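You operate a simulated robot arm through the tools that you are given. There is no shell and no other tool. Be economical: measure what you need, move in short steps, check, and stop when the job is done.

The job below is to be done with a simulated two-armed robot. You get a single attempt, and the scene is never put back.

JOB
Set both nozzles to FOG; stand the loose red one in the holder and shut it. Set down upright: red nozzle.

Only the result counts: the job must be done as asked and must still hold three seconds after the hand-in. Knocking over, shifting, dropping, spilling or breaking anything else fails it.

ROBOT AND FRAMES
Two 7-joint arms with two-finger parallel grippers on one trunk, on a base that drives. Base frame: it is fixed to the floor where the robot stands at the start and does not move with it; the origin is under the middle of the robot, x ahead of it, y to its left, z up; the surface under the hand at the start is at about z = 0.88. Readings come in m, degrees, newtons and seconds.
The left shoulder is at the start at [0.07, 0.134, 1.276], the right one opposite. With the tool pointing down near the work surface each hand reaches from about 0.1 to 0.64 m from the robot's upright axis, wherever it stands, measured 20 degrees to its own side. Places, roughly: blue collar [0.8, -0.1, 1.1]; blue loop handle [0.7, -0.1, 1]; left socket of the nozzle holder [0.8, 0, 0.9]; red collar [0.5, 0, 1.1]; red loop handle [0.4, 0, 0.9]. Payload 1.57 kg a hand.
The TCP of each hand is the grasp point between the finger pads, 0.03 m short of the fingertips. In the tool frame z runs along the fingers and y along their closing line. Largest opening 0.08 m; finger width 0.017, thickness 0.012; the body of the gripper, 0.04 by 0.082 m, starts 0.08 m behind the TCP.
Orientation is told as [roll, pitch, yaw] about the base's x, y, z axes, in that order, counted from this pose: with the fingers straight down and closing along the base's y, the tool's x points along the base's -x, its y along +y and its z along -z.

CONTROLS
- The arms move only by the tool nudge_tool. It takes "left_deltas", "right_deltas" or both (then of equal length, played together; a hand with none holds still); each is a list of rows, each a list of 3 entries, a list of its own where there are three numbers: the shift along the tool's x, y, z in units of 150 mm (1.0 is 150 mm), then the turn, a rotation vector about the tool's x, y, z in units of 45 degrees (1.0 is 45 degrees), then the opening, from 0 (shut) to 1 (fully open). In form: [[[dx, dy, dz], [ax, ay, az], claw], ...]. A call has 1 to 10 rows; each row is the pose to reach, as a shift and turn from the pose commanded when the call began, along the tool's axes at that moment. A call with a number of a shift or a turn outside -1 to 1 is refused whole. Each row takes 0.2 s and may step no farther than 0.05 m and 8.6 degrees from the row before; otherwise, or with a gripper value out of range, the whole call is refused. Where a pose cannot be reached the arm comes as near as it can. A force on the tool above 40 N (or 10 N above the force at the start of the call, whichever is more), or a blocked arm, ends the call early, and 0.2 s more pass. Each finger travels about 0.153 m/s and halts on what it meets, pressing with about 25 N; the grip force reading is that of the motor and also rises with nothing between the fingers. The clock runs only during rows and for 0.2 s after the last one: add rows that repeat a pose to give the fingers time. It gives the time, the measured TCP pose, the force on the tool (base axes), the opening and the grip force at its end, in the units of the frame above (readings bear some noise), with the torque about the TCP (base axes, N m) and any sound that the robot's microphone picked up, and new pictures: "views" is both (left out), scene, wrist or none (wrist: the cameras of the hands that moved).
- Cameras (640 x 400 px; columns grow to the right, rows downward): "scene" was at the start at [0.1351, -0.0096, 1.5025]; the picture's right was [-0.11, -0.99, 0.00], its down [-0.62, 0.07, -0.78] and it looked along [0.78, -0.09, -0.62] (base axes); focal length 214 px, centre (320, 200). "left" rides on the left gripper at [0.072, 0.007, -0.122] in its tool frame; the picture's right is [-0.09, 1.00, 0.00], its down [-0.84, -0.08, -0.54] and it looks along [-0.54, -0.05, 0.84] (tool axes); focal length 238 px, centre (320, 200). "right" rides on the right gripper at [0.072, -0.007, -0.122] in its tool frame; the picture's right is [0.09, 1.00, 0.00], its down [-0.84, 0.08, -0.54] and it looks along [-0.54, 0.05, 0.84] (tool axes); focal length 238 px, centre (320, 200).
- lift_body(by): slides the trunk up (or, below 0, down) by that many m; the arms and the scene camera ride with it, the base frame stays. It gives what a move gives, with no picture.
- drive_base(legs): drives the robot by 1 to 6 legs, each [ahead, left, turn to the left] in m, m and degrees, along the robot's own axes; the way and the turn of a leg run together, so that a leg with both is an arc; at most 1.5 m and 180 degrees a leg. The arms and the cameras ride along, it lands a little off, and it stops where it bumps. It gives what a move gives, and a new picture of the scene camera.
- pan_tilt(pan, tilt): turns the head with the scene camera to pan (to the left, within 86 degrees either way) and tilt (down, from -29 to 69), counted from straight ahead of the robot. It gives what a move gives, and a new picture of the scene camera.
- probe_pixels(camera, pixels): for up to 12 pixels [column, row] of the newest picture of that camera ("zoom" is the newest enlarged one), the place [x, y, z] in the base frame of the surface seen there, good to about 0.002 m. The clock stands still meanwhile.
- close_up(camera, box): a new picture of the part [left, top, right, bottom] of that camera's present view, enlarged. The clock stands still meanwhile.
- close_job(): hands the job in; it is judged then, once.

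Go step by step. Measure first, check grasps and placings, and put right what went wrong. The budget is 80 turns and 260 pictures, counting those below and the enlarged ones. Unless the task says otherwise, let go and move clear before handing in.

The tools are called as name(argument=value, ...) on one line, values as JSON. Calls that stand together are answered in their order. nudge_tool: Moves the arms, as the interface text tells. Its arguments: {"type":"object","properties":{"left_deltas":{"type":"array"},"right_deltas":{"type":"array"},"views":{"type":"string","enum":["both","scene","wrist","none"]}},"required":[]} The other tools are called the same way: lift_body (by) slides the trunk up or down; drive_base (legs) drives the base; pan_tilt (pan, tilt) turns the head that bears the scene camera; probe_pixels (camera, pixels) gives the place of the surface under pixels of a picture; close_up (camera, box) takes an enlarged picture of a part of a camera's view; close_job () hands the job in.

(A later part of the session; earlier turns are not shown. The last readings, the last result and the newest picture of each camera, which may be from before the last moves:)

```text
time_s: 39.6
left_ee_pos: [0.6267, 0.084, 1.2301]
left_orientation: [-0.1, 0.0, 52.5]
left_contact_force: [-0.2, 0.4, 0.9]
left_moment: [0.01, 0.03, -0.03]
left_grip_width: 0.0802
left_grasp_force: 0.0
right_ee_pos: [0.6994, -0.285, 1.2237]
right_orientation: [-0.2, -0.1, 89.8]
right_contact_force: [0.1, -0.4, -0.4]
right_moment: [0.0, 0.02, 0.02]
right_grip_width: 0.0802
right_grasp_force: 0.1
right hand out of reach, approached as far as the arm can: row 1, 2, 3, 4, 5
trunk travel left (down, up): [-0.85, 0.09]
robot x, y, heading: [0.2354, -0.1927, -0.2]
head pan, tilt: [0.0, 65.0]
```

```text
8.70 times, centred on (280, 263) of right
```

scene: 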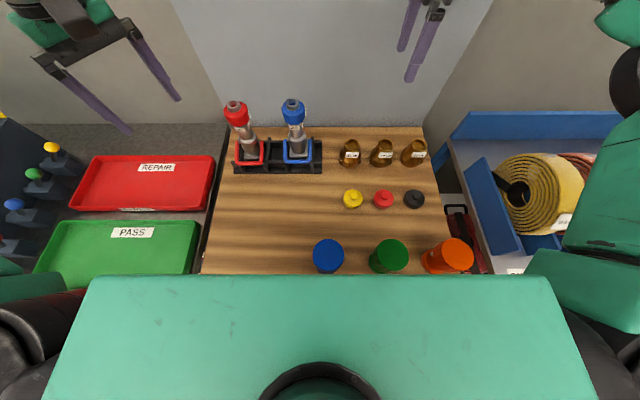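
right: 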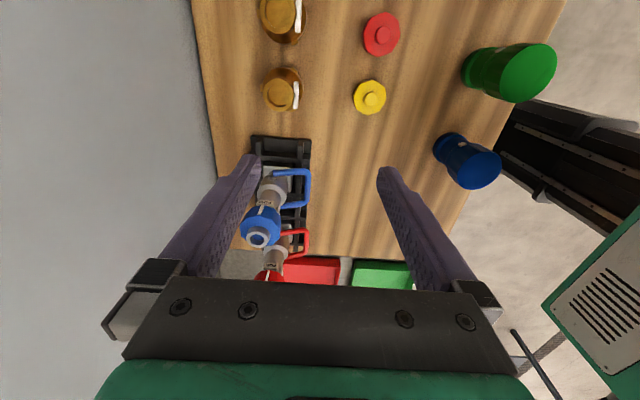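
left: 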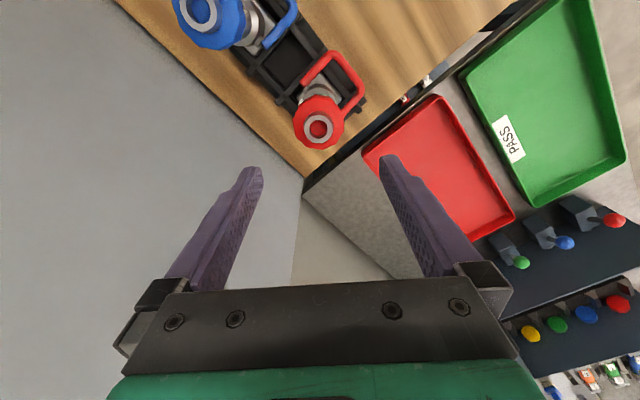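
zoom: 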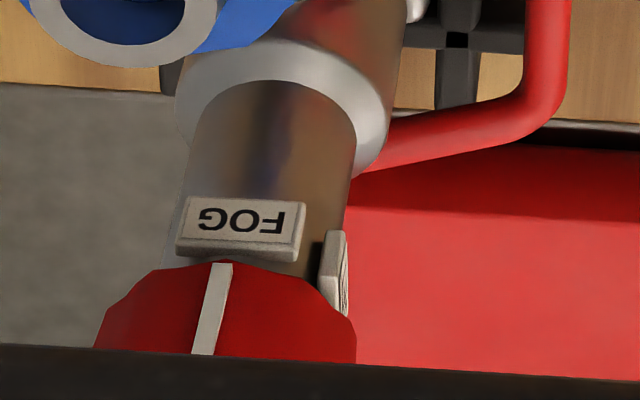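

Red's mark sits on FOG just like blue's. Next the red bail handle must go to shut (towards the tip); I'll back the base 0.1 m for arm room and measure the handle bar.

drive_base(legs=[[-0.1, 0, 0]])

nudge_tool(left_deltas=[[[0, 0, 0], [0, 0, -0.16], 1], [[0, 0, 0], [0, 0, -0.32], 1], [[0, 0, 0], [0, 0, -0.48], 1], [[0, 0, 0], [0, 0, -0.66], 1], [[0, 0, 0], [0, 0, -0.83], 0.5], [[0, 0, 0], [0, 0, -0.83], 0.5]], views="scene")

close_up(camera="scene", box=[220, 60, 330, 150])

```text
time_s: 40.7
left_ee_pos: [0.5327, 0.0834, 1.2278]
left_orientation: [0.1, 0.2, 52.6]
left_contact_force: [0.2, 0.2, 0.2]
left_moment: [0.02, 0.01, 0.0]
left_grip_width: 0.0798
left_grasp_force: 0.0
right_ee_pos: [0.6082, -0.2841, 1.2214]
right_orientation: [0.1, -0.1, 89.7]
right_contact_force: [0.2, 0.6, -0.2]
right_moment: [0.0, 0.05, -0.03]
right_grip_width: 0.0796
right_grasp_force: 0.0
trunk travel left (down, up): [-0.85, 0.09]
robot x, y, heading: [0.1429, -0.1919, -0.3]
head pan, tilt: [0.0, 65.0]
```

scene: 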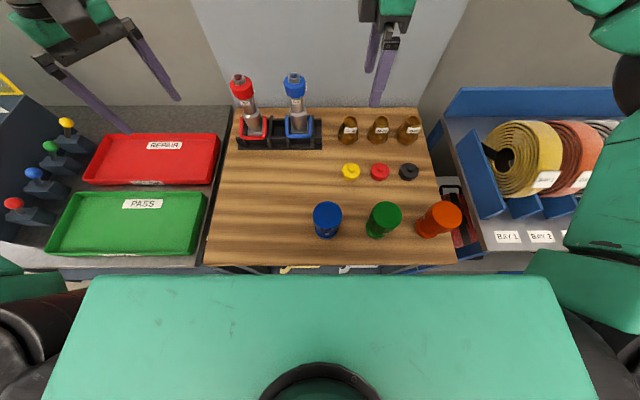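

```text
time_s: 42.1
left_ee_pos: [0.5296, 0.0843, 1.2303]
left_orientation: [0.0, 0.2, 90.0]
left_contact_force: [0.4, 0.2, -0.1]
left_moment: [-0.01, -0.01, -0.01]
left_grip_width: 0.0402
left_grasp_force: 0.2
right_ee_pos: [0.6031, -0.286, 1.2229]
right_orientation: [-0.2, -0.1, 89.7]
right_contact_force: [0.0, 0.4, -0.2]
right_moment: [0.02, -0.01, 0.01]
right_grip_width: 0.0799
right_grasp_force: 0.1
trunk travel left (down, up): [-0.85, 0.09]
robot x, y, heading: [0.1376, -0.1896, -0.2]
head pan, tilt: [0.0, 65.0]
```

scene: 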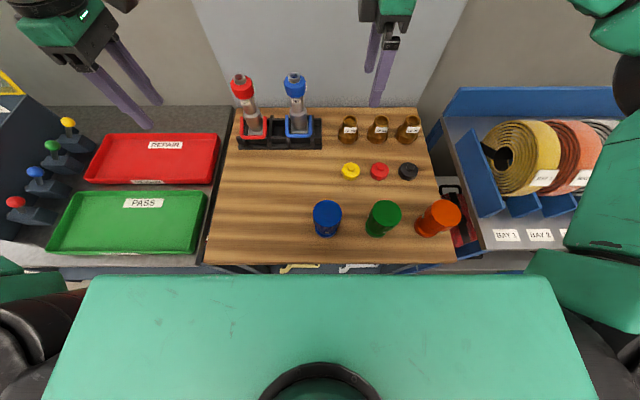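

```text
4.44 times, centred on (275, 105) of scene
```

zoom: 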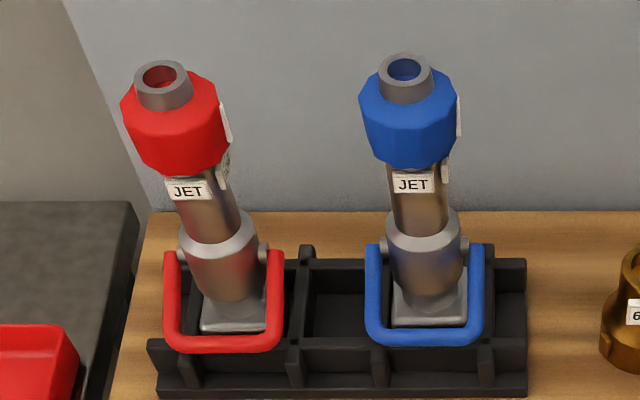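

probe_pixels(camera="zoom", pixels=[[222, 336], [222, 343], [222, 349], [185, 343], [262, 343], [172, 257], [275, 255], [172, 300], [275, 300], [264, 254], [222, 365], [222, 395]])

nudge_tool(left_deltas=[[[0, 0, 0], [0.16, 0, 0], 0.5], [[0, 0, 0], [0.33, 0, 0], 0.5], [[0, 0, 0], [0.5, 0, 0], 0.5], [[0, 0, 0], [0.67, 0, 0], 0.5], [[0, 0, 0], [0.84, 0, 0], 0.5], [[0, 0, 0], [1, 0, 0], 0.5]], views="wrist")

```text
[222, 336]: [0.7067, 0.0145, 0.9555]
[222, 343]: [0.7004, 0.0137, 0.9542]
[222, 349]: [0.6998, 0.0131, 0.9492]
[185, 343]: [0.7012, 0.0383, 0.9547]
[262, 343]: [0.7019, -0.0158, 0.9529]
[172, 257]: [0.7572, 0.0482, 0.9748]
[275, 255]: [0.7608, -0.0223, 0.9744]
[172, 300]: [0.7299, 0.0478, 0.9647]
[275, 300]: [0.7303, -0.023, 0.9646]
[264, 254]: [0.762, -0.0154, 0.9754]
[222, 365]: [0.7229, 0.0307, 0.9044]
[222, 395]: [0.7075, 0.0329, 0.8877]
```

```text
time_s: 43.5
left_ee_pos: [0.5637, 0.0998, 1.2541]
left_orientation: [-40.4, 0.1, 89.8]
left_contact_force: [0.3, 0.0, -0.5]
left_moment: [-0.03, -0.01, -0.01]
left_grip_width: 0.0398
left_grasp_force: 0.1
left hand out of reach, approached as far as the arm can: row 4, 5, 6
right_ee_pos: [0.6035, -0.285, 1.2224]
right_orientation: [-0.1, -0.1, 89.7]
right_contact_force: [0.4, 0.7, 0.8]
right_moment: [-0.02, 0.0, 0.01]
right_grip_width: 0.08
right_grasp_force: 0.0
trunk travel left (down, up): [-0.85, 0.09]
robot x, y, heading: [0.1371, -0.192, -0.5]
head pan, tilt: [0.0, 65.0]
```

left: 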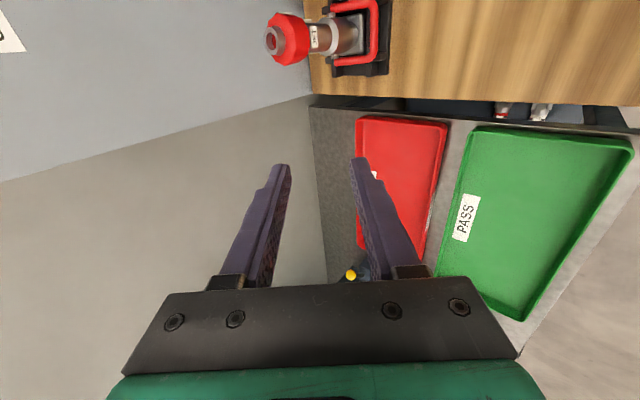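

Tilted ~40° forward. Bar centre ≈(0.706, 0.0137, 0.949), pivot ≈(0.766, z 0.978). Move down in front of the handle.

nudge_tool(left_deltas=[[[0.07, 0.09, 0.2], [0, 0, 0], 0.4], [[0.14, 0.18, 0.4], [0, 0, 0], 0.4], [[0.21, 0.27, 0.6], [0, 0, 0], 0.4], [[0.29, 0.355, 0.81], [0, 0, 0], 0.4]], views="none")

nudge_tool(left_deltas=[[[0, 0, 0], [0.15, 0, 0], 0.4], [[0, 0, 0], [0.3, 0, 0], 0.4], [[0, 0, 0], [0.45, 0, 0], 0.4]], views="both")

```text
time_s: 44.5
left_ee_pos: [0.605, 0.058, 1.125]
left_orientation: [-40.2, 0.0, 89.9]
left_contact_force: [-0.3, -0.1, 0.8]
left_moment: [0.01, -0.04, -0.02]
left_grip_width: 0.032
left_grasp_force: 0.0
left hand out of reach, approached as far as the arm can: row 1, 2, 3
right_ee_pos: [0.6044, -0.285, 1.2237]
right_orientation: [-0.1, -0.1, 89.8]
right_contact_force: [-1.1, 0.4, -0.4]
right_moment: [-0.02, 0.01, 0.0]
right_grip_width: 0.0798
right_grasp_force: 0.1
trunk travel left (down, up): [-0.85, 0.09]
robot x, y, heading: [0.1396, -0.1911, -0.3]
head pan, tilt: [0.0, 65.0]
```

```text
time_s: 45.3
left_ee_pos: [0.6132, 0.0634, 1.1221]
left_orientation: [-58.8, -0.2, 90.1]
left_contact_force: [-0.3, -1.2, -0.3]
left_moment: [0.02, -0.02, -0.01]
left_grip_width: 0.032
left_grasp_force: 0.0
left hand out of reach, approached as far as the arm can: row 1, 2, 3
right_ee_pos: [0.6014, -0.2843, 1.224]
right_orientation: [-0.2, -0.1, 89.7]
right_contact_force: [0.7, -0.3, 0.4]
right_moment: [-0.02, -0.01, 0.0]
right_grip_width: 0.08
right_grasp_force: 0.1
trunk travel left (down, up): [-0.85, 0.09]
robot x, y, heading: [0.1368, -0.1903, -0.4]
head pan, tilt: [0.0, 65.0]
```

scene: 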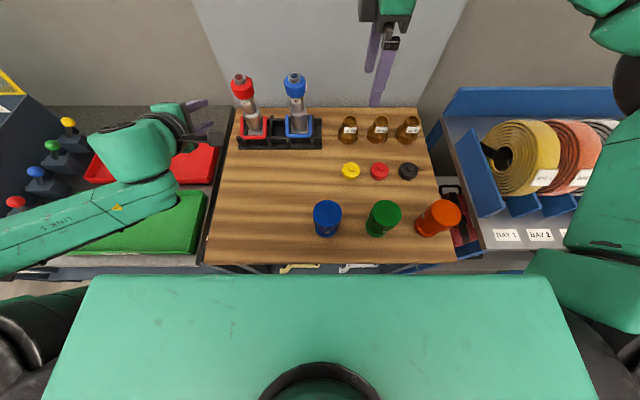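
left: 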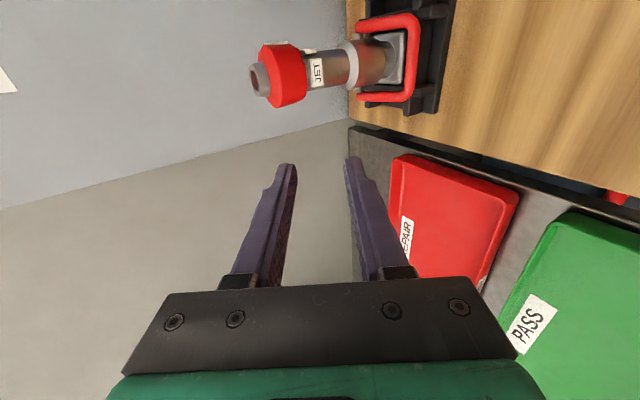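

nudge_tool(left_deltas=[[[0.08, 0.19, 0.19], [0, 0, 0], 0.4], [[0.16, 0.38, 0.38], [0, 0, 0], 0.4], [[0.25, 0.57, 0.57], [0, 0, 0], 0.4], [[0.333, 0.77, 0.75], [0, 0, 0], 0.4], [[0.333, 0.77, 0.75], [0, 0, 0], 0.4]], views="both")

```text
time_s: 46.5
left_ee_pos: [0.6047, 0.0937, 1.0882]
left_orientation: [-60.3, 0.1, 89.9]
left_contact_force: [-0.8, 0.2, 0.2]
left_moment: [0.0, 0.01, 0.01]
left_grip_width: 0.0322
left_grasp_force: 0.1
left hand out of reach, approached as far as the arm can: row 1, 2, 3, 4, 5
right_ee_pos: [0.6035, -0.2835, 1.2242]
right_orientation: [-0.2, -0.2, 89.7]
right_contact_force: [0.2, 0.1, 0.2]
right_moment: [0.0, -0.03, -0.02]
right_grip_width: 0.08
right_grasp_force: 0.1
trunk travel left (down, up): [-0.85, 0.09]
robot x, y, heading: [0.1368, -0.187, -0.1]
head pan, tilt: [0.0, 65.0]
```

scene: 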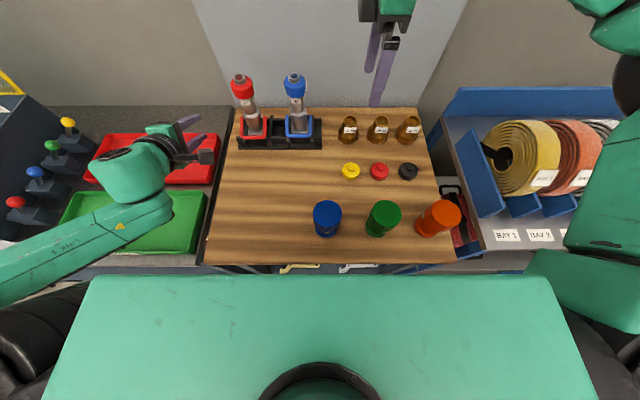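
left: 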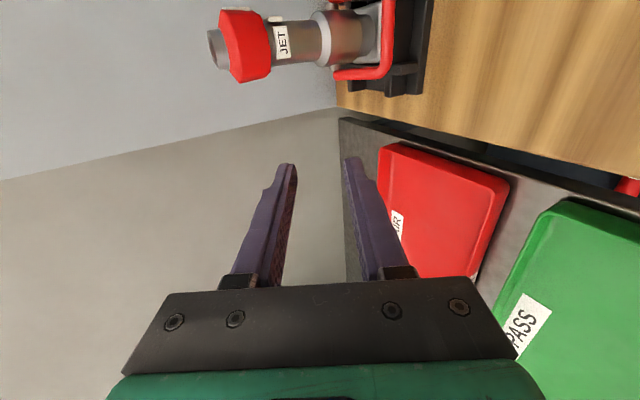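

That wrist posture is out of reach. Better: jaw closing along y (yaw 0), tilted 30° forward, gripping the handle's left leg so it can pivot in the pads. Raise and re-orient.

nudge_tool(left_deltas=[[[0, -0.16, -0.17], [-0.043, 0.043, 0.16], 0.4], [[0, -0.32, -0.34], [-0.087, 0.087, 0.325], 0.4], [[0, -0.48, -0.51], [-0.13, 0.13, 0.487], 0.4], [[0, -0.48, -0.51], [-0.174, 0.174, 0.65], 0.4], [[0, -0.48, -0.51], [-0.217, 0.217, 0.812], 0.4], [[0, -0.48, -0.51], [-0.261, 0.261, 0.975], 0.4]], views="none")

nudge_tool(left_deltas=[[[0, 0, 0], [-0.043, 0.043, 0.16], 0.4], [[0, 0, 0], [-0.087, 0.087, 0.325], 0.4], [[0, 0, 0], [-0.13, 0.13, 0.487], 0.4], [[0, 0, 0], [-0.174, 0.174, 0.65], 0.4], [[0, 0, 0], [-0.217, 0.217, 0.812], 0.4], [[0, 0, 0], [-0.261, 0.261, 0.975], 0.4]], views="both")

```text
time_s: 47.9
left_ee_pos: [0.5705, 0.1, 1.1808]
left_orientation: [-38.9, -26.6, 51.6]
left_contact_force: [-0.1, 0.2, 0.5]
left_moment: [-0.03, 0.01, 0.0]
left_grip_width: 0.0318
left_grasp_force: 0.0
left hand out of reach, approached as far as the arm can: row 1, 2, 3, 4, 5, 6
right_ee_pos: [0.6032, -0.2845, 1.2233]
right_orientation: [0.0, 0.0, 89.8]
right_contact_force: [0.1, -0.6, 0.0]
right_moment: [0.02, 0.01, 0.0]
right_grip_width: 0.0797
right_grasp_force: 0.0
trunk travel left (down, up): [-0.85, 0.09]
robot x, y, heading: [0.1387, -0.1911, -0.3]
head pan, tilt: [0.0, 65.0]
```

```text
time_s: 49.3
left_ee_pos: [0.5713, 0.1271, 1.1775]
left_orientation: [-0.7, -30.3, -0.5]
left_contact_force: [0.6, -0.5, -0.2]
left_moment: [0.0, -0.01, 0.01]
left_grip_width: 0.032
left_grasp_force: 0.0
left hand out of reach, approached as far as the arm can: row 1, 2, 3, 4, 5, 6
right_ee_pos: [0.6047, -0.2854, 1.2235]
right_orientation: [-0.2, 0.0, 89.7]
right_contact_force: [-0.6, 0.0, 0.1]
right_moment: [0.0, -0.03, 0.02]
right_grip_width: 0.0801
right_grasp_force: 0.0
trunk travel left (down, up): [-0.85, 0.09]
robot x, y, heading: [0.1372, -0.1869, -0.2]
head pan, tilt: [0.0, 65.0]
```

scene: 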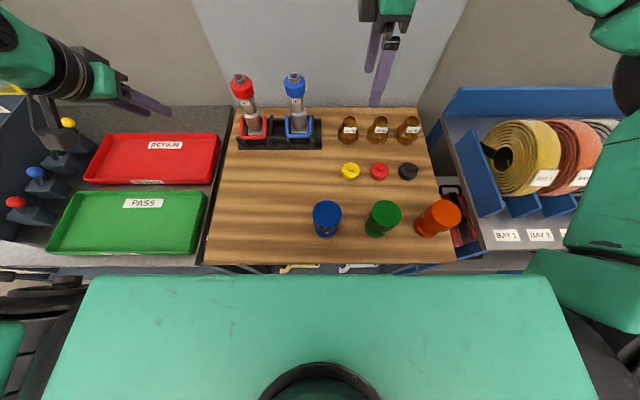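
left: 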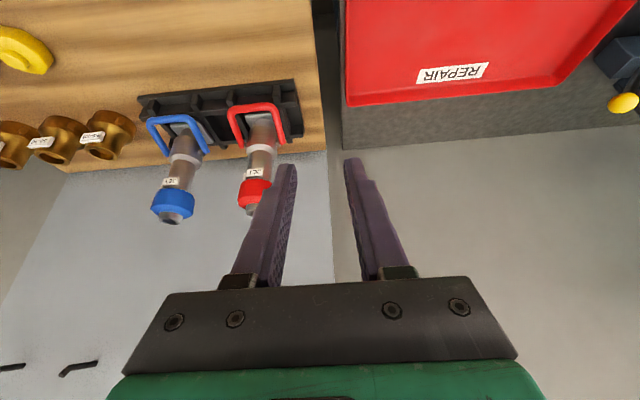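

Orientation right (tilt 30°, yaw 0). Move towards the pre-grasp above-left of the handle leg.

nudge_tool(left_deltas=[[[-0.03, -0.1, 0.15], [0, 0, 0], 0.4], [[-0.06, -0.2, 0.3], [0, 0, 0], 0.4], [[-0.09, -0.3, 0.5], [0, 0, 0], 0.4], [[-0.12, -0.42, 0.7], [0, 0, 0], 0.4], [[-0.168, -0.53, 0.9], [0, 0, 0], 0.4], [[-0.168, -0.53, 0.9], [0, 0, 0], 0.4]], views="both")

```text
time_s: 50.7
left_ee_pos: [0.661, 0.0961, 1.0647]
left_orientation: [-1.8, -30.7, -0.2]
left_contact_force: [-1.2, -0.6, 0.2]
left_moment: [-0.03, -0.01, -0.02]
left_grip_width: 0.032
left_grasp_force: 0.0
left hand out of reach, approached as far as the arm can: row 1, 2, 3, 4, 5, 6
right_ee_pos: [0.6023, -0.2848, 1.223]
right_orientation: [-0.1, -0.1, 89.7]
right_contact_force: [0.9, -0.8, 0.0]
right_moment: [0.02, -0.02, 0.02]
right_grip_width: 0.08
right_grasp_force: 0.0
trunk travel left (down, up): [-0.85, 0.09]
robot x, y, heading: [0.1398, -0.1887, -0.4]
head pan, tilt: [0.0, 65.0]
```

scene: 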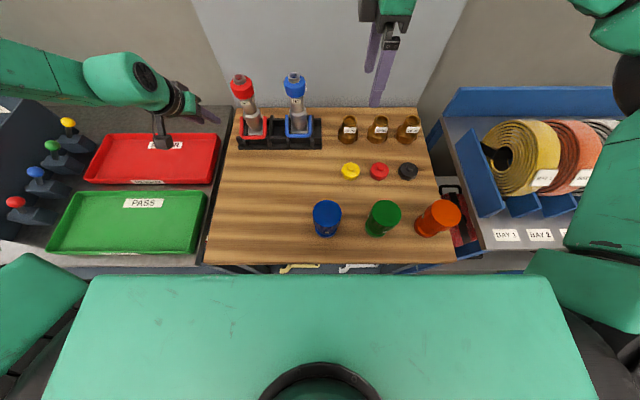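
left: 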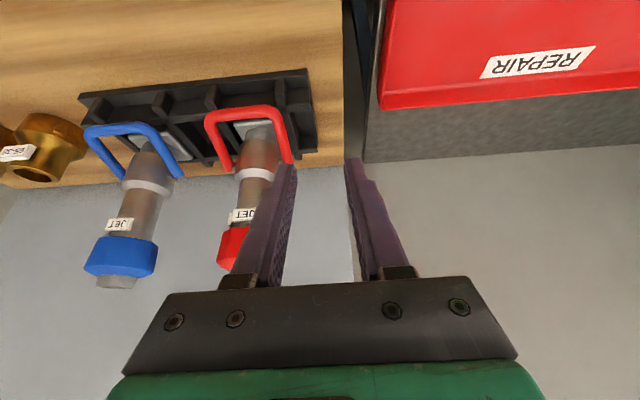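

The arm can't bring the hand further right in this posture, but the base can: slide the robot 0.048 m right.

drive_base(legs=[[0, -0.05, 0]])

nudge_tool(left_deltas=[[[0, 0, 0.1], [0, 0, 0], 0.4], [[0, 0, 0.2], [0, 0, 0], 0.4]], views="wrist")

```text
time_s: 51.7
left_ee_pos: [0.6627, 0.0551, 1.0617]
left_orientation: [-2.3, -30.6, -0.1]
left_contact_force: [0.5, 0.9, -0.8]
left_moment: [-0.02, -0.04, -0.06]
left_grip_width: 0.0321
left_grasp_force: 0.0
right_ee_pos: [0.6032, -0.3249, 1.2236]
right_orientation: [-0.1, 0.4, 89.7]
right_contact_force: [-0.1, 0.5, 0.1]
right_moment: [-0.08, 0.04, -0.02]
right_grip_width: 0.0799
right_grasp_force: 0.2
trunk travel left (down, up): [-0.85, 0.09]
robot x, y, heading: [0.136, -0.2393, -0.4]
head pan, tilt: [0.0, 65.0]
```

scene: 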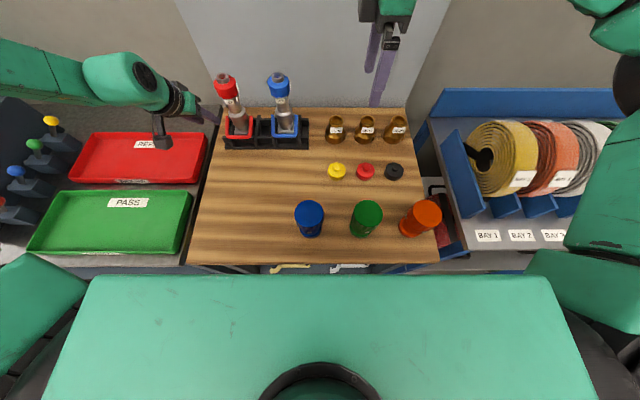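

```text
time_s: 52.3
left_ee_pos: [0.6782, 0.0506, 1.0376]
left_orientation: [-2.0, -30.5, -0.2]
left_contact_force: [-0.3, 0.6, -0.4]
left_moment: [0.01, -0.01, 0.01]
left_grip_width: 0.032
left_grasp_force: 0.0
right_ee_pos: [0.6031, -0.3319, 1.223]
right_orientation: [-0.2, 0.1, 89.7]
right_contact_force: [0.8, 0.3, 0.4]
right_moment: [-0.05, 0.02, 0.0]
right_grip_width: 0.08
right_grasp_force: 0.0
trunk travel left (down, up): [-0.85, 0.09]
robot x, y, heading: [0.1406, -0.2413, -0.4]
head pan, tilt: [0.0, 65.0]
```

left: 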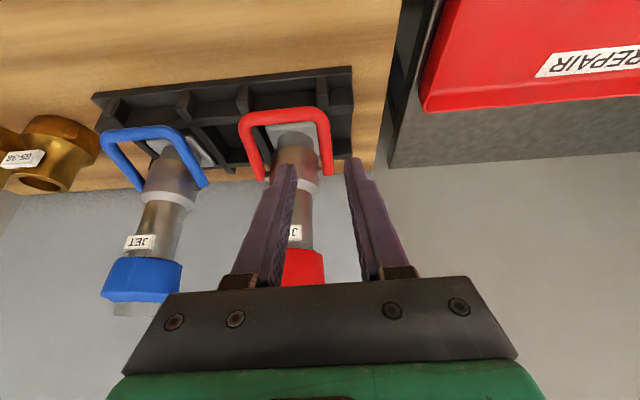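

Now at the pre-grasp without limits. Advance 0.08 along the fingers to straddle the left leg.

nudge_tool(left_deltas=[[[0, -0.01, 0.15], [0, 0, 0], 0.4], [[0, -0.015, 0.3], [0, 0, 0], 0.4], [[0, -0.015, 0.43], [0, 0, 0], 0.4], [[0, -0.015, 0.54], [0, 0, 0], 0.4]], views="wrist")

close_up(camera="left", box=[230, 80, 410, 220])

close_up(camera="scene", box=[180, 60, 310, 160])

```text
time_s: 53.3
left_ee_pos: [0.7187, 0.0424, 0.9678]
left_orientation: [-1.8, -30.5, -0.5]
left_contact_force: [-0.6, 0.9, -0.9]
left_moment: [0.01, -0.01, 0.0]
left_grip_width: 0.0319
left_grasp_force: 0.1
right_ee_pos: [0.6042, -0.3347, 1.2221]
right_orientation: [-0.1, -0.1, 89.8]
right_contact_force: [0.1, 0.4, -0.3]
right_moment: [-0.01, -0.01, -0.03]
right_grip_width: 0.0801
right_grasp_force: 0.1
trunk travel left (down, up): [-0.85, 0.09]
robot x, y, heading: [0.1359, -0.2369, -0.7]
head pan, tilt: [0.0, 65.0]
```

left: 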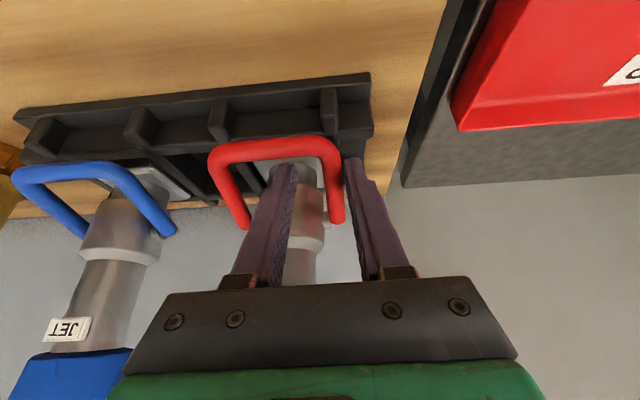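

```text
2.86 times, centred on (320, 150) of left
```

zoom: 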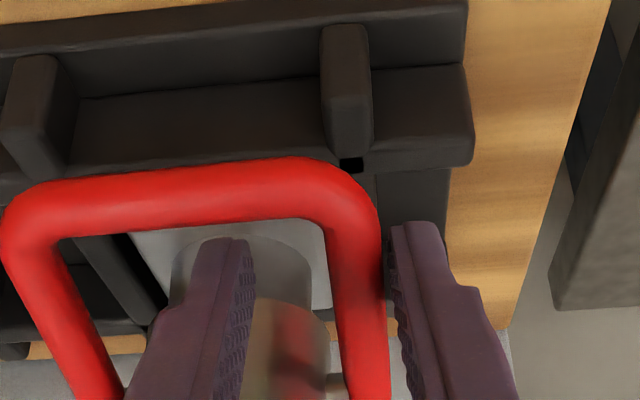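

```text
4.00 times, centred on (245, 110) of scene
```

zoom: 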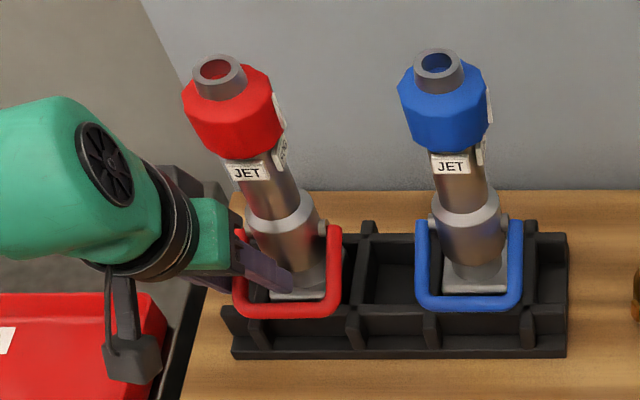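

The leg is between the fingers but nearer the outer one; shift +5 mm in y and close.

nudge_tool(left_deltas=[[[0, 0.035, 0], [0, 0, 0], 0.4], [[0, 0.035, 0], [0, 0, 0], 0.3], [[0, 0.035, 0], [0, 0, 0], 0.15], [[0, 0.035, 0], [0, 0, 0], 0.1], [[0, 0.035, 0], [0, 0, 0], 0.1]], views="wrist")

close_up(camera="left", box=[230, 80, 410, 220])

```text
time_s: 54.5
left_ee_pos: [0.7192, 0.0497, 0.9685]
left_orientation: [-1.8, -30.6, -0.3]
left_contact_force: [0.6, 0.8, -0.4]
left_moment: [0.0, 0.13, 0.1]
left_grip_width: 0.0117
left_grasp_force: 25.3
right_ee_pos: [0.6029, -0.3355, 1.2241]
right_orientation: [-0.1, -0.2, 89.6]
right_contact_force: [0.6, -0.6, -1.0]
right_moment: [-0.01, 0.0, -0.02]
right_grip_width: 0.0801
right_grasp_force: 0.0
trunk travel left (down, up): [-0.85, 0.09]
robot x, y, heading: [0.1357, -0.2403, -0.6]
head pan, tilt: [0.0, 65.0]
```

left: 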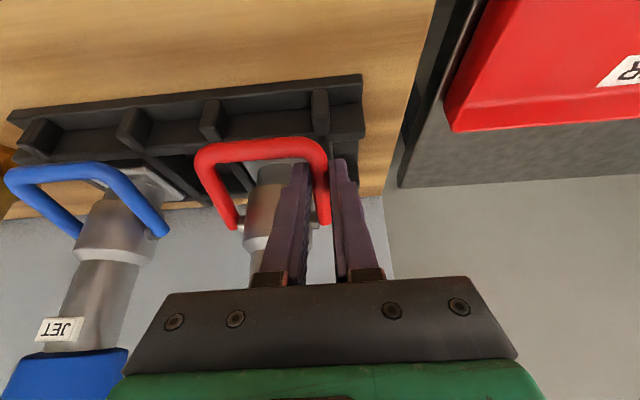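

```text
2.86 times, centred on (320, 150) of left
```

zoom: 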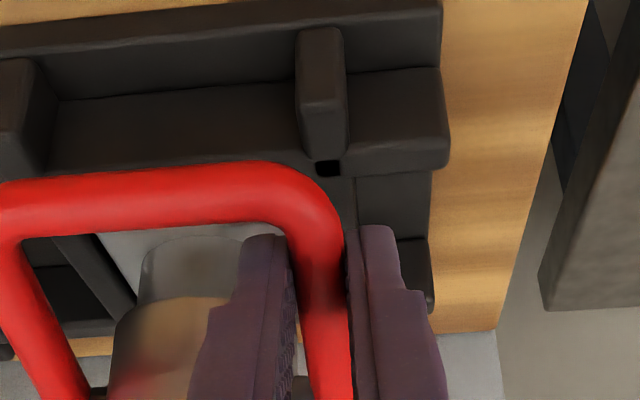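

Gripped the leg (0.0117). Lift along the arc about the pivot to about horizontal and watch forces.

nudge_tool(left_deltas=[[[-0.004, 0, -0.03], [0, 0, 0], 0.1], [[-0.01, 0, -0.064], [0, 0, 0], 0.1], [[-0.023, 0, -0.1], [0, 0, 0], 0.1], [[-0.041, 0, -0.137], [0, 0, 0], 0.1], [[-0.041, 0, -0.137], [0, 0, 0], 0.1]], views="wrist")

close_up(camera="scene", box=[180, 60, 310, 160])

```text
time_s: 55.7
left_ee_pos: [0.7139, 0.0479, 0.989]
left_orientation: [-1.7, -30.3, -0.5]
left_contact_force: [0.3, -4.9, -7.5]
left_moment: [-0.08, 0.3, -0.17]
left_grip_width: 0.0115
left_grasp_force: 24.4
right_ee_pos: [0.6049, -0.3358, 1.2219]
right_orientation: [0.0, -0.1, 89.7]
right_contact_force: [-0.4, 0.0, -0.1]
right_moment: [-0.01, 0.01, 0.02]
right_grip_width: 0.0802
right_grasp_force: 0.0
trunk travel left (down, up): [-0.85, 0.09]
robot x, y, heading: [0.1425, -0.2404, -0.6]
head pan, tilt: [0.0, 65.0]
```

left: 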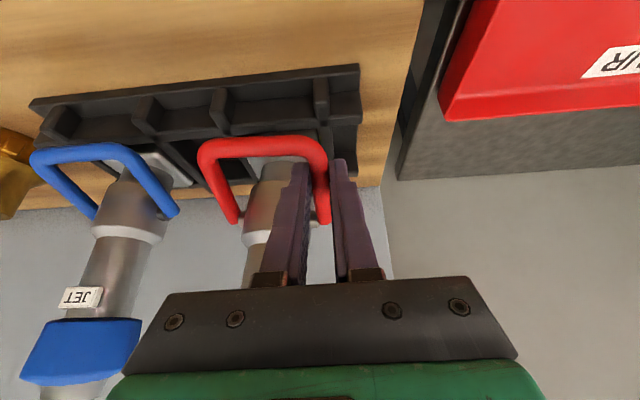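

```text
4.00 times, centred on (245, 110) of scene
```

zoom: 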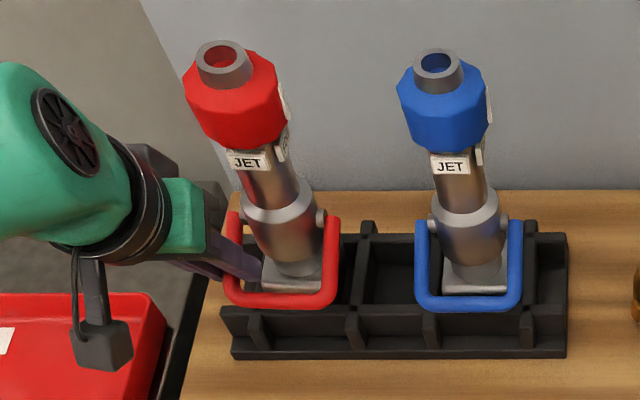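

The tool now carries ≈7 N and the red base rose: the handle is stiff and the nozzle is being lifted. I'll lower it back, release and retreat, then hold the nozzle with one hand and work the handle with the other.

nudge_tool(left_deltas=[[[0.02, 0, 0.05], [0, 0, 0], 0.1], [[0.03, 0, 0.09], [0, 0, 0], 0.1], [[0.04, 0, 0.13], [0, 0, 0], 0.1], [[0.04, 0, 0.135], [0, 0, 0], 0.25], [[0.04, 0, 0.135], [0, 0, 0], 0.4], [[0.04, 0, -0.1], [0, 0, 0], 0.4], [[0.04, 0, -0.35], [0, 0, 0], 0.4], [[0.04, 0, -0.6], [0, 0, 0], 0.4], [[0.04, 0, -0.8], [0, 0, 0], 0.4]], views="scene")

close_up(camera="scene", box=[180, 60, 310, 160])

```text
time_s: 57.7
left_ee_pos: [0.6458, 0.0517, 1.0876]
left_orientation: [-1.8, -30.5, -0.3]
left_contact_force: [0.4, -0.6, 0.6]
left_moment: [0.01, -0.01, -0.04]
left_grip_width: 0.032
left_grasp_force: 0.2
right_ee_pos: [0.6005, -0.3345, 1.2245]
right_orientation: [-0.3, -0.1, 89.6]
right_contact_force: [0.1, 0.2, 0.3]
right_moment: [-0.03, 0.02, 0.0]
right_grip_width: 0.0801
right_grasp_force: 0.1
trunk travel left (down, up): [-0.85, 0.09]
robot x, y, heading: [0.1372, -0.2378, -0.6]
head pan, tilt: [0.0, 65.0]
```

scene: 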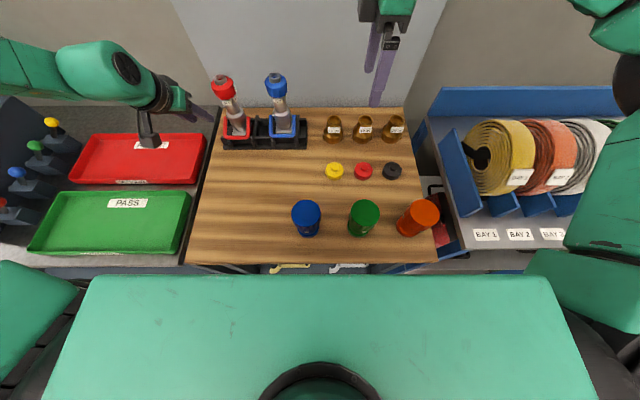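

```text
4.00 times, centred on (245, 110) of scene
```

zoom: 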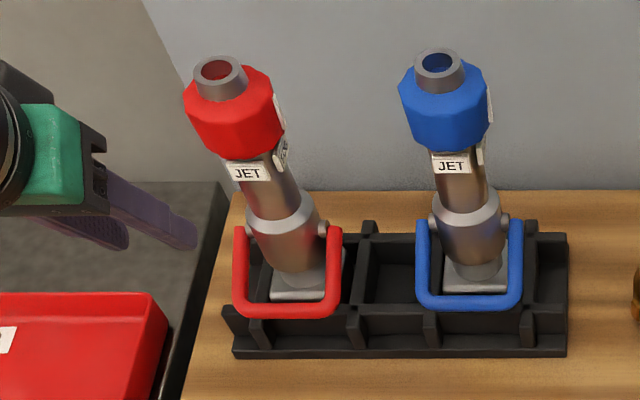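

Red is seated again. I'll straighten the left hand, then turn the robot ~25° left and move closer so both hands face the red nozzle.

nudge_tool(left_deltas=[[[-0.03, 0, -0.2], [0, 0.1, 0], 0.7], [[-0.06, 0, -0.4], [0, 0.25, 0], 1], [[-0.1, 0, -0.6], [0, 0.4, 0], 1], [[-0.14, 0, -0.8], [0, 0.54, 0], 1], [[-0.18, 0, -0.97], [0, 0.68, 0], 1]], views="none")

drive_base(legs=[[0, 0, 25], [0.116, -0.044, 0]])

```text
time_s: 58.9
left_ee_pos: [0.6002, 0.0749, 1.2292]
left_orientation: [-1.7, 0.0, -1.5]
left_contact_force: [0.0, 0.2, -0.3]
left_moment: [-0.03, 0.0, 0.03]
left_grip_width: 0.0799
left_grasp_force: 0.0
left hand out of reach, approached as far as the arm can: row 1, 2, 3, 4, 5
right_ee_pos: [0.6031, -0.3348, 1.2227]
right_orientation: [-0.1, -0.2, 89.7]
right_contact_force: [0.4, 0.8, -0.6]
right_moment: [-0.03, 0.0, 0.03]
right_grip_width: 0.08
right_grasp_force: 0.1
trunk travel left (down, up): [-0.85, 0.09]
robot x, y, heading: [0.1363, -0.236, -0.2]
head pan, tilt: [0.0, 65.0]
```

```text
time_s: 61.4
left_ee_pos: [0.5463, 0.2409, 1.2296]
left_orientation: [-1.8, -0.1, 22.8]
left_contact_force: [0.7, 0.3, -0.6]
left_moment: [0.01, -0.01, -0.02]
left_grip_width: 0.0801
left_grasp_force: 0.1
right_ee_pos: [0.7186, -0.1304, 1.2245]
right_orientation: [-0.3, -0.1, 114.2]
right_contact_force: [-0.2, 0.8, 0.6]
right_moment: [-0.01, -0.01, 0.01]
right_grip_width: 0.08
right_grasp_force: 0.0
trunk travel left (down, up): [-0.85, 0.09]
robot x, y, heading: [0.2612, -0.2345, 24.2]
head pan, tilt: [0.0, 65.0]
```

scene: 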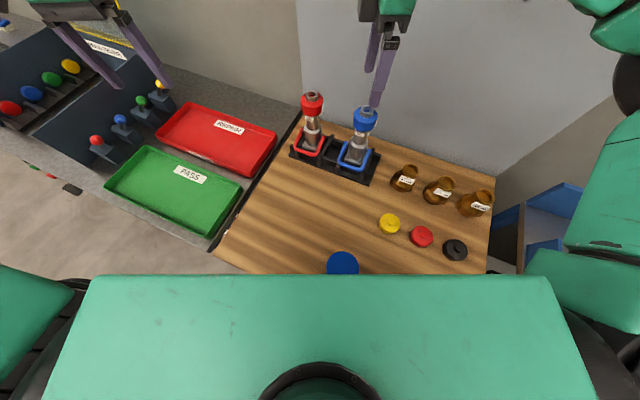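

Both hands can face the red nozzle now. Move the left hand (jaw +30°) halfway over, while the right hand withdraws and unwinds 45°.

nudge_tool(left_deltas=[[[-0.06, -0.16, 0], [0, 0, -0.11], 1], [[-0.13, -0.33, 0], [0, 0, -0.22], 1], [[-0.19, -0.49, 0], [0, 0, -0.33], 1], [[-0.26, -0.66, 0], [0, 0, -0.44], 1], [[-0.32, -0.82, 0], [0, 0, -0.55], 1], [[-0.385, -0.985, 0], [0, 0, -0.667], 1]], right_deltas=[[[0, 0.15, 0], [0, 0, 0.16], 1], [[0, 0.3, 0], [0, 0, 0.33], 1], [[0, 0.45, 0], [0, 0, 0.5], 1], [[-0.01, 0.6, 0], [0, 0, 0.67], 1], [[-0.02, 0.75, 0], [0, 0, 0.84], 1], [[-0.024, 0.867, 0], [0, 0, 1], 1]], views="none")

nudge_tool(left_deltas=[[[0.03, -0.16, 0], [0, 0, 0], 1], [[0.05, -0.33, 0], [0, 0, 0], 1], [[0.08, -0.49, 0], [0, 0, 0], 1], [[0.11, -0.66, 0], [0, 0, 0], 1], [[0.13, -0.82, 0], [0, 0, 0], 1], [[0.16, -1, 0], [0, 0, 0], 1]], right_deltas=[[[0, 0, 0], [0, 0, 0.16], 1], [[0, 0, 0], [0, 0, 0.33], 1], [[0, 0, 0], [0, 0, 0.5], 1], [[0, 0, 0], [0, 0, 0.67], 1], [[0, 0, 0], [0, 0, 0.84], 1], [[0, 0, 0], [0, 0, 1], 0.5]], views="both")

```text
time_s: 62.8
left_ee_pos: [0.5409, 0.3633, 1.1988]
left_orientation: [-3.3, 1.4, 47.4]
left_contact_force: [-0.4, -0.3, 0.3]
left_moment: [-0.02, 0.0, -0.02]
left_grip_width: 0.08
left_grasp_force: 0.0
left hand out of reach, approached as far as the arm can: row 1, 2, 3, 4, 5, 6
right_ee_pos: [0.6005, -0.1808, 1.2238]
right_orientation: [-0.1, -0.2, 69.0]
right_contact_force: [-0.2, 0.3, -1.1]
right_moment: [-0.02, 0.01, -0.01]
right_grip_width: 0.08
right_grasp_force: 0.1
trunk travel left (down, up): [-0.85, 0.09]
robot x, y, heading: [0.259, -0.2342, 24.2]
head pan, tilt: [0.0, 65.0]
```

```text
time_s: 64.2
left_ee_pos: [0.5679, 0.369, 1.2016]
left_orientation: [-3.4, 1.5, 47.2]
left_contact_force: [0.5, -0.2, 0.5]
left_moment: [0.01, 0.01, 0.0]
left_grip_width: 0.0803
left_grasp_force: 0.1
left hand out of reach, approached as far as the arm can: row 1, 2, 3, 4, 5, 6
right_ee_pos: [0.6022, -0.1797, 1.2219]
right_orientation: [0.1, -0.2, 23.9]
right_contact_force: [0.0, 0.7, 0.0]
right_moment: [-0.01, 0.02, 0.02]
right_grip_width: 0.0399
right_grasp_force: 0.0
trunk travel left (down, up): [-0.85, 0.09]
robot x, y, heading: [0.2582, -0.2337, 24.1]
head pan, tilt: [0.0, 65.0]
```

scene: 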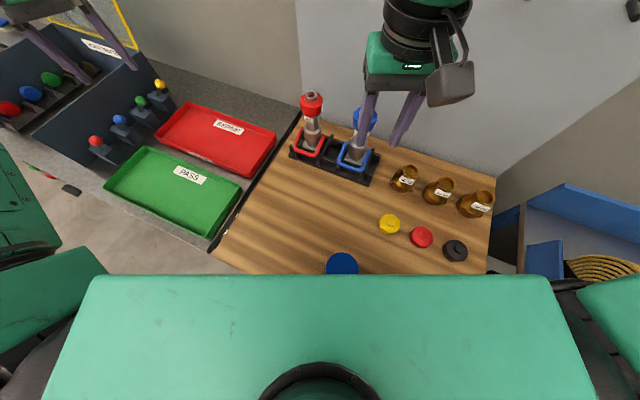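
right: 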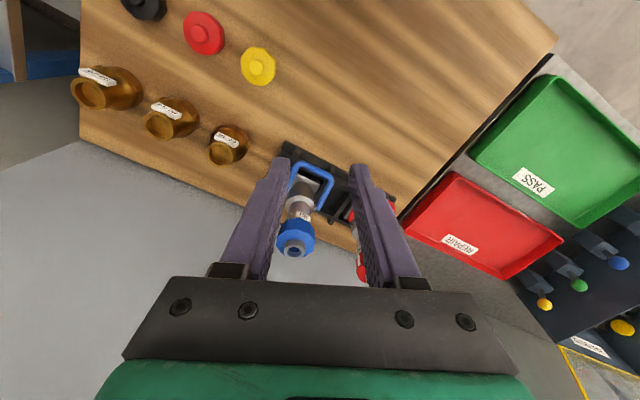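
left: 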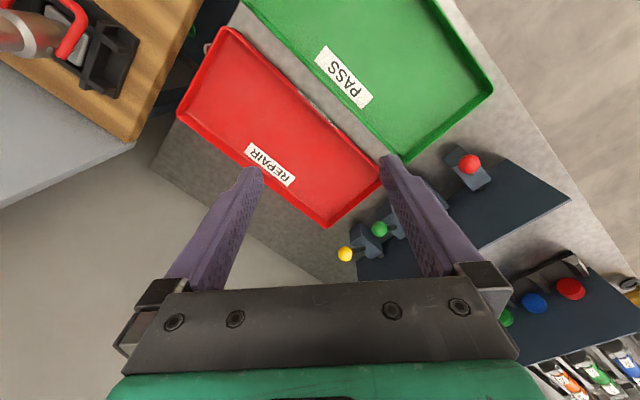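

The left arm is stuck against joint limits in a bad posture; the right one is fine. I'll raise and retract the left arm towards its home posture to unwind it.

nudge_tool(left_deltas=[[[0.1, 0, -0.12], [0, 0, 0.06], 1], [[0.2, -0.05, -0.25], [0, 0, 0.13], 1], [[0.35, -0.1, -0.4], [0, 0, 0.2], 1], [[0.5, -0.15, -0.55], [0, 0, 0.27], 1], [[0.65, -0.2, -0.7], [0, 0, 0.34], 1], [[0.8, -0.3, -0.85], [0, 0, 0.41], 1], [[0.9, -0.36, -1], [0, 0, 0.51], 1], [[1, -0.43, -1], [0, 0, 0.51], 1]], views="scene")

```text
time_s: 66.0
left_ee_pos: [0.5108, 0.2261, 1.363]
left_orientation: [-3.5, 0.0, 24.3]
left_contact_force: [-0.4, -0.2, 0.9]
left_moment: [0.06, -0.03, -0.02]
left_grip_width: 0.08
left_grasp_force: 0.0
right_ee_pos: [0.6014, -0.1796, 1.2224]
right_orientation: [0.0, -0.2, 24.1]
right_contact_force: [0.2, -0.4, 0.5]
right_moment: [0.0, -0.03, 0.02]
right_grip_width: 0.04
right_grasp_force: 0.0
trunk travel left (down, up): [-0.85, 0.09]
robot x, y, heading: [0.257, -0.2359, 24.0]
head pan, tilt: [0.0, 65.0]
```

scene: 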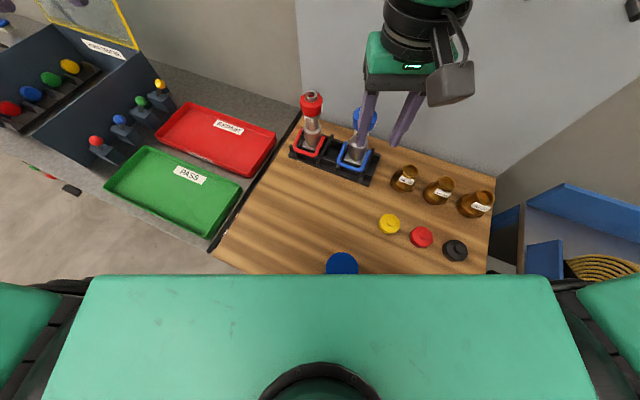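

It responds properly now. Continue to the home-like position.

nudge_tool(left_deltas=[[[-0.01, -0.2, 0], [0, 0, 0], 1], [[-0.03, -0.4, 0], [0, 0, 0], 1], [[-0.05, -0.6, 0], [0, 0, 0], 1], [[-0.06, -0.8, 0], [0, 0, 0], 1], [[-0.08, -1, 0], [0, 0, 0], 1]], views="none")

```text
time_s: 67.2
left_ee_pos: [0.5155, 0.2273, 1.3677]
left_orientation: [-3.6, 0.0, 24.3]
left_contact_force: [0.6, 0.8, 0.2]
left_moment: [0.0, 0.02, 0.01]
left_grip_width: 0.0799
left_grasp_force: 0.1
left hand out of reach, approached as far as the arm can: row 1, 2, 3, 4, 5
right_ee_pos: [0.6027, -0.1795, 1.2223]
right_orientation: [0.1, -0.1, 24.1]
right_contact_force: [-0.1, -0.6, 0.2]
right_moment: [0.04, 0.01, 0.03]
right_grip_width: 0.0401
right_grasp_force: 0.0
trunk travel left (down, up): [-0.85, 0.09]
robot x, y, heading: [0.2543, -0.2326, 24.1]
head pan, tilt: [0.0, 65.0]
```

The lift told me something else: gravity acts through the hinge, so the pads simply kept the leg's angle; I must rotate the tool with the handle. The right arm moves freely, so I'll bring it (yaw 0, tilted 30° forward) to the right leg of the red handle.

nudge_tool(right_deltas=[[[-0.07, 0.16, 0.08], [0, 0, 0.09], 0.5], [[-0.14, 0.32, 0.16], [0, 0, 0.18], 0.5], [[-0.21, 0.48, 0.24], [0, 0, 0.27], 0.5], [[-0.28, 0.64, 0.32], [0, 0, 0.36], 0.5], [[-0.35, 0.8, 0.4], [0, 0, 0.45], 0.4], [[-0.417, 0.964, 0.467], [0, 0, 0.536], 0.4]], views="none")

nudge_tool(right_deltas=[[[-0.1, 0, 0.1], [0, -0.14, 0], 0.4], [[-0.2, 0, 0.25], [0, -0.28, 0], 0.4], [[-0.31, 0, 0.42], [0, -0.42, 0], 0.4], [[-0.42, 0, 0.58], [0, -0.56, 0], 0.4], [[-0.527, 0, 0.747], [0, -0.667, 0], 0.4], [[-0.527, 0, 0.747], [0, -0.667, 0], 0.4]], views="both")

```text
time_s: 68.5
left_ee_pos: [0.5168, 0.2291, 1.3665]
left_orientation: [-3.6, 0.0, 24.3]
left_contact_force: [0.4, 0.1, 0.2]
left_moment: [0.02, 0.01, 0.01]
left_grip_width: 0.0801
left_grasp_force: 0.0
right_ee_pos: [0.565, -0.1275, 1.193]
right_orientation: [0.1, -0.1, 1.7]
right_contact_force: [0.4, 0.5, -0.7]
right_moment: [0.0, -0.03, -0.05]
right_grip_width: 0.0323
right_grasp_force: 0.0
right hand out of reach, approached as far as the arm can: row 3, 4, 5, 6
trunk travel left (down, up): [-0.85, 0.09]
robot x, y, heading: [0.2594, -0.2365, 24.2]
head pan, tilt: [0.0, 65.0]
```

```text
time_s: 70.0
left_ee_pos: [0.5164, 0.2282, 1.3665]
left_orientation: [-3.6, 0.0, 24.2]
left_contact_force: [-0.6, -0.6, 0.2]
left_moment: [-0.01, -0.03, 0.02]
left_grip_width: 0.0802
left_grasp_force: 0.0
right_ee_pos: [0.6474, -0.1428, 1.0802]
right_orientation: [0.2, -30.1, 0.0]
right_contact_force: [-0.2, -0.1, 0.1]
right_moment: [0.02, -0.03, 0.0]
right_grip_width: 0.0319
right_grasp_force: 0.1
right hand out of reach, approached as far as the arm can: row 4, 5, 6
trunk travel left (down, up): [-0.85, 0.09]
robot x, y, heading: [0.2602, -0.2375, 24.0]
head pan, tilt: [0.0, 65.0]
```

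scene: 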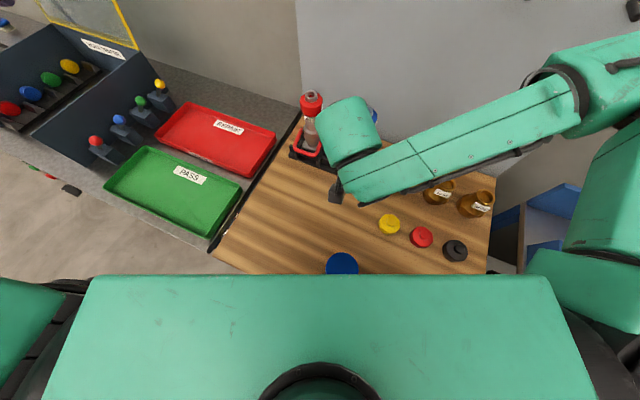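
right: 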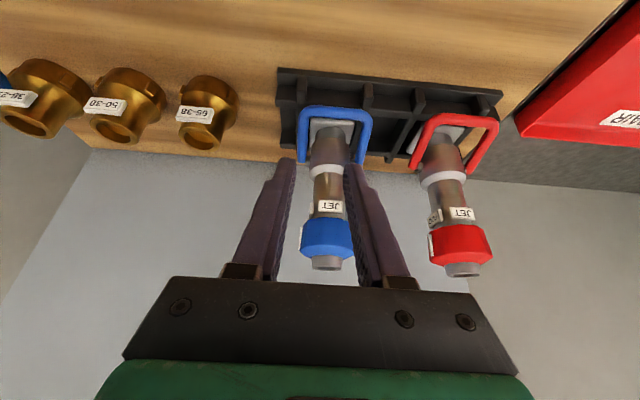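

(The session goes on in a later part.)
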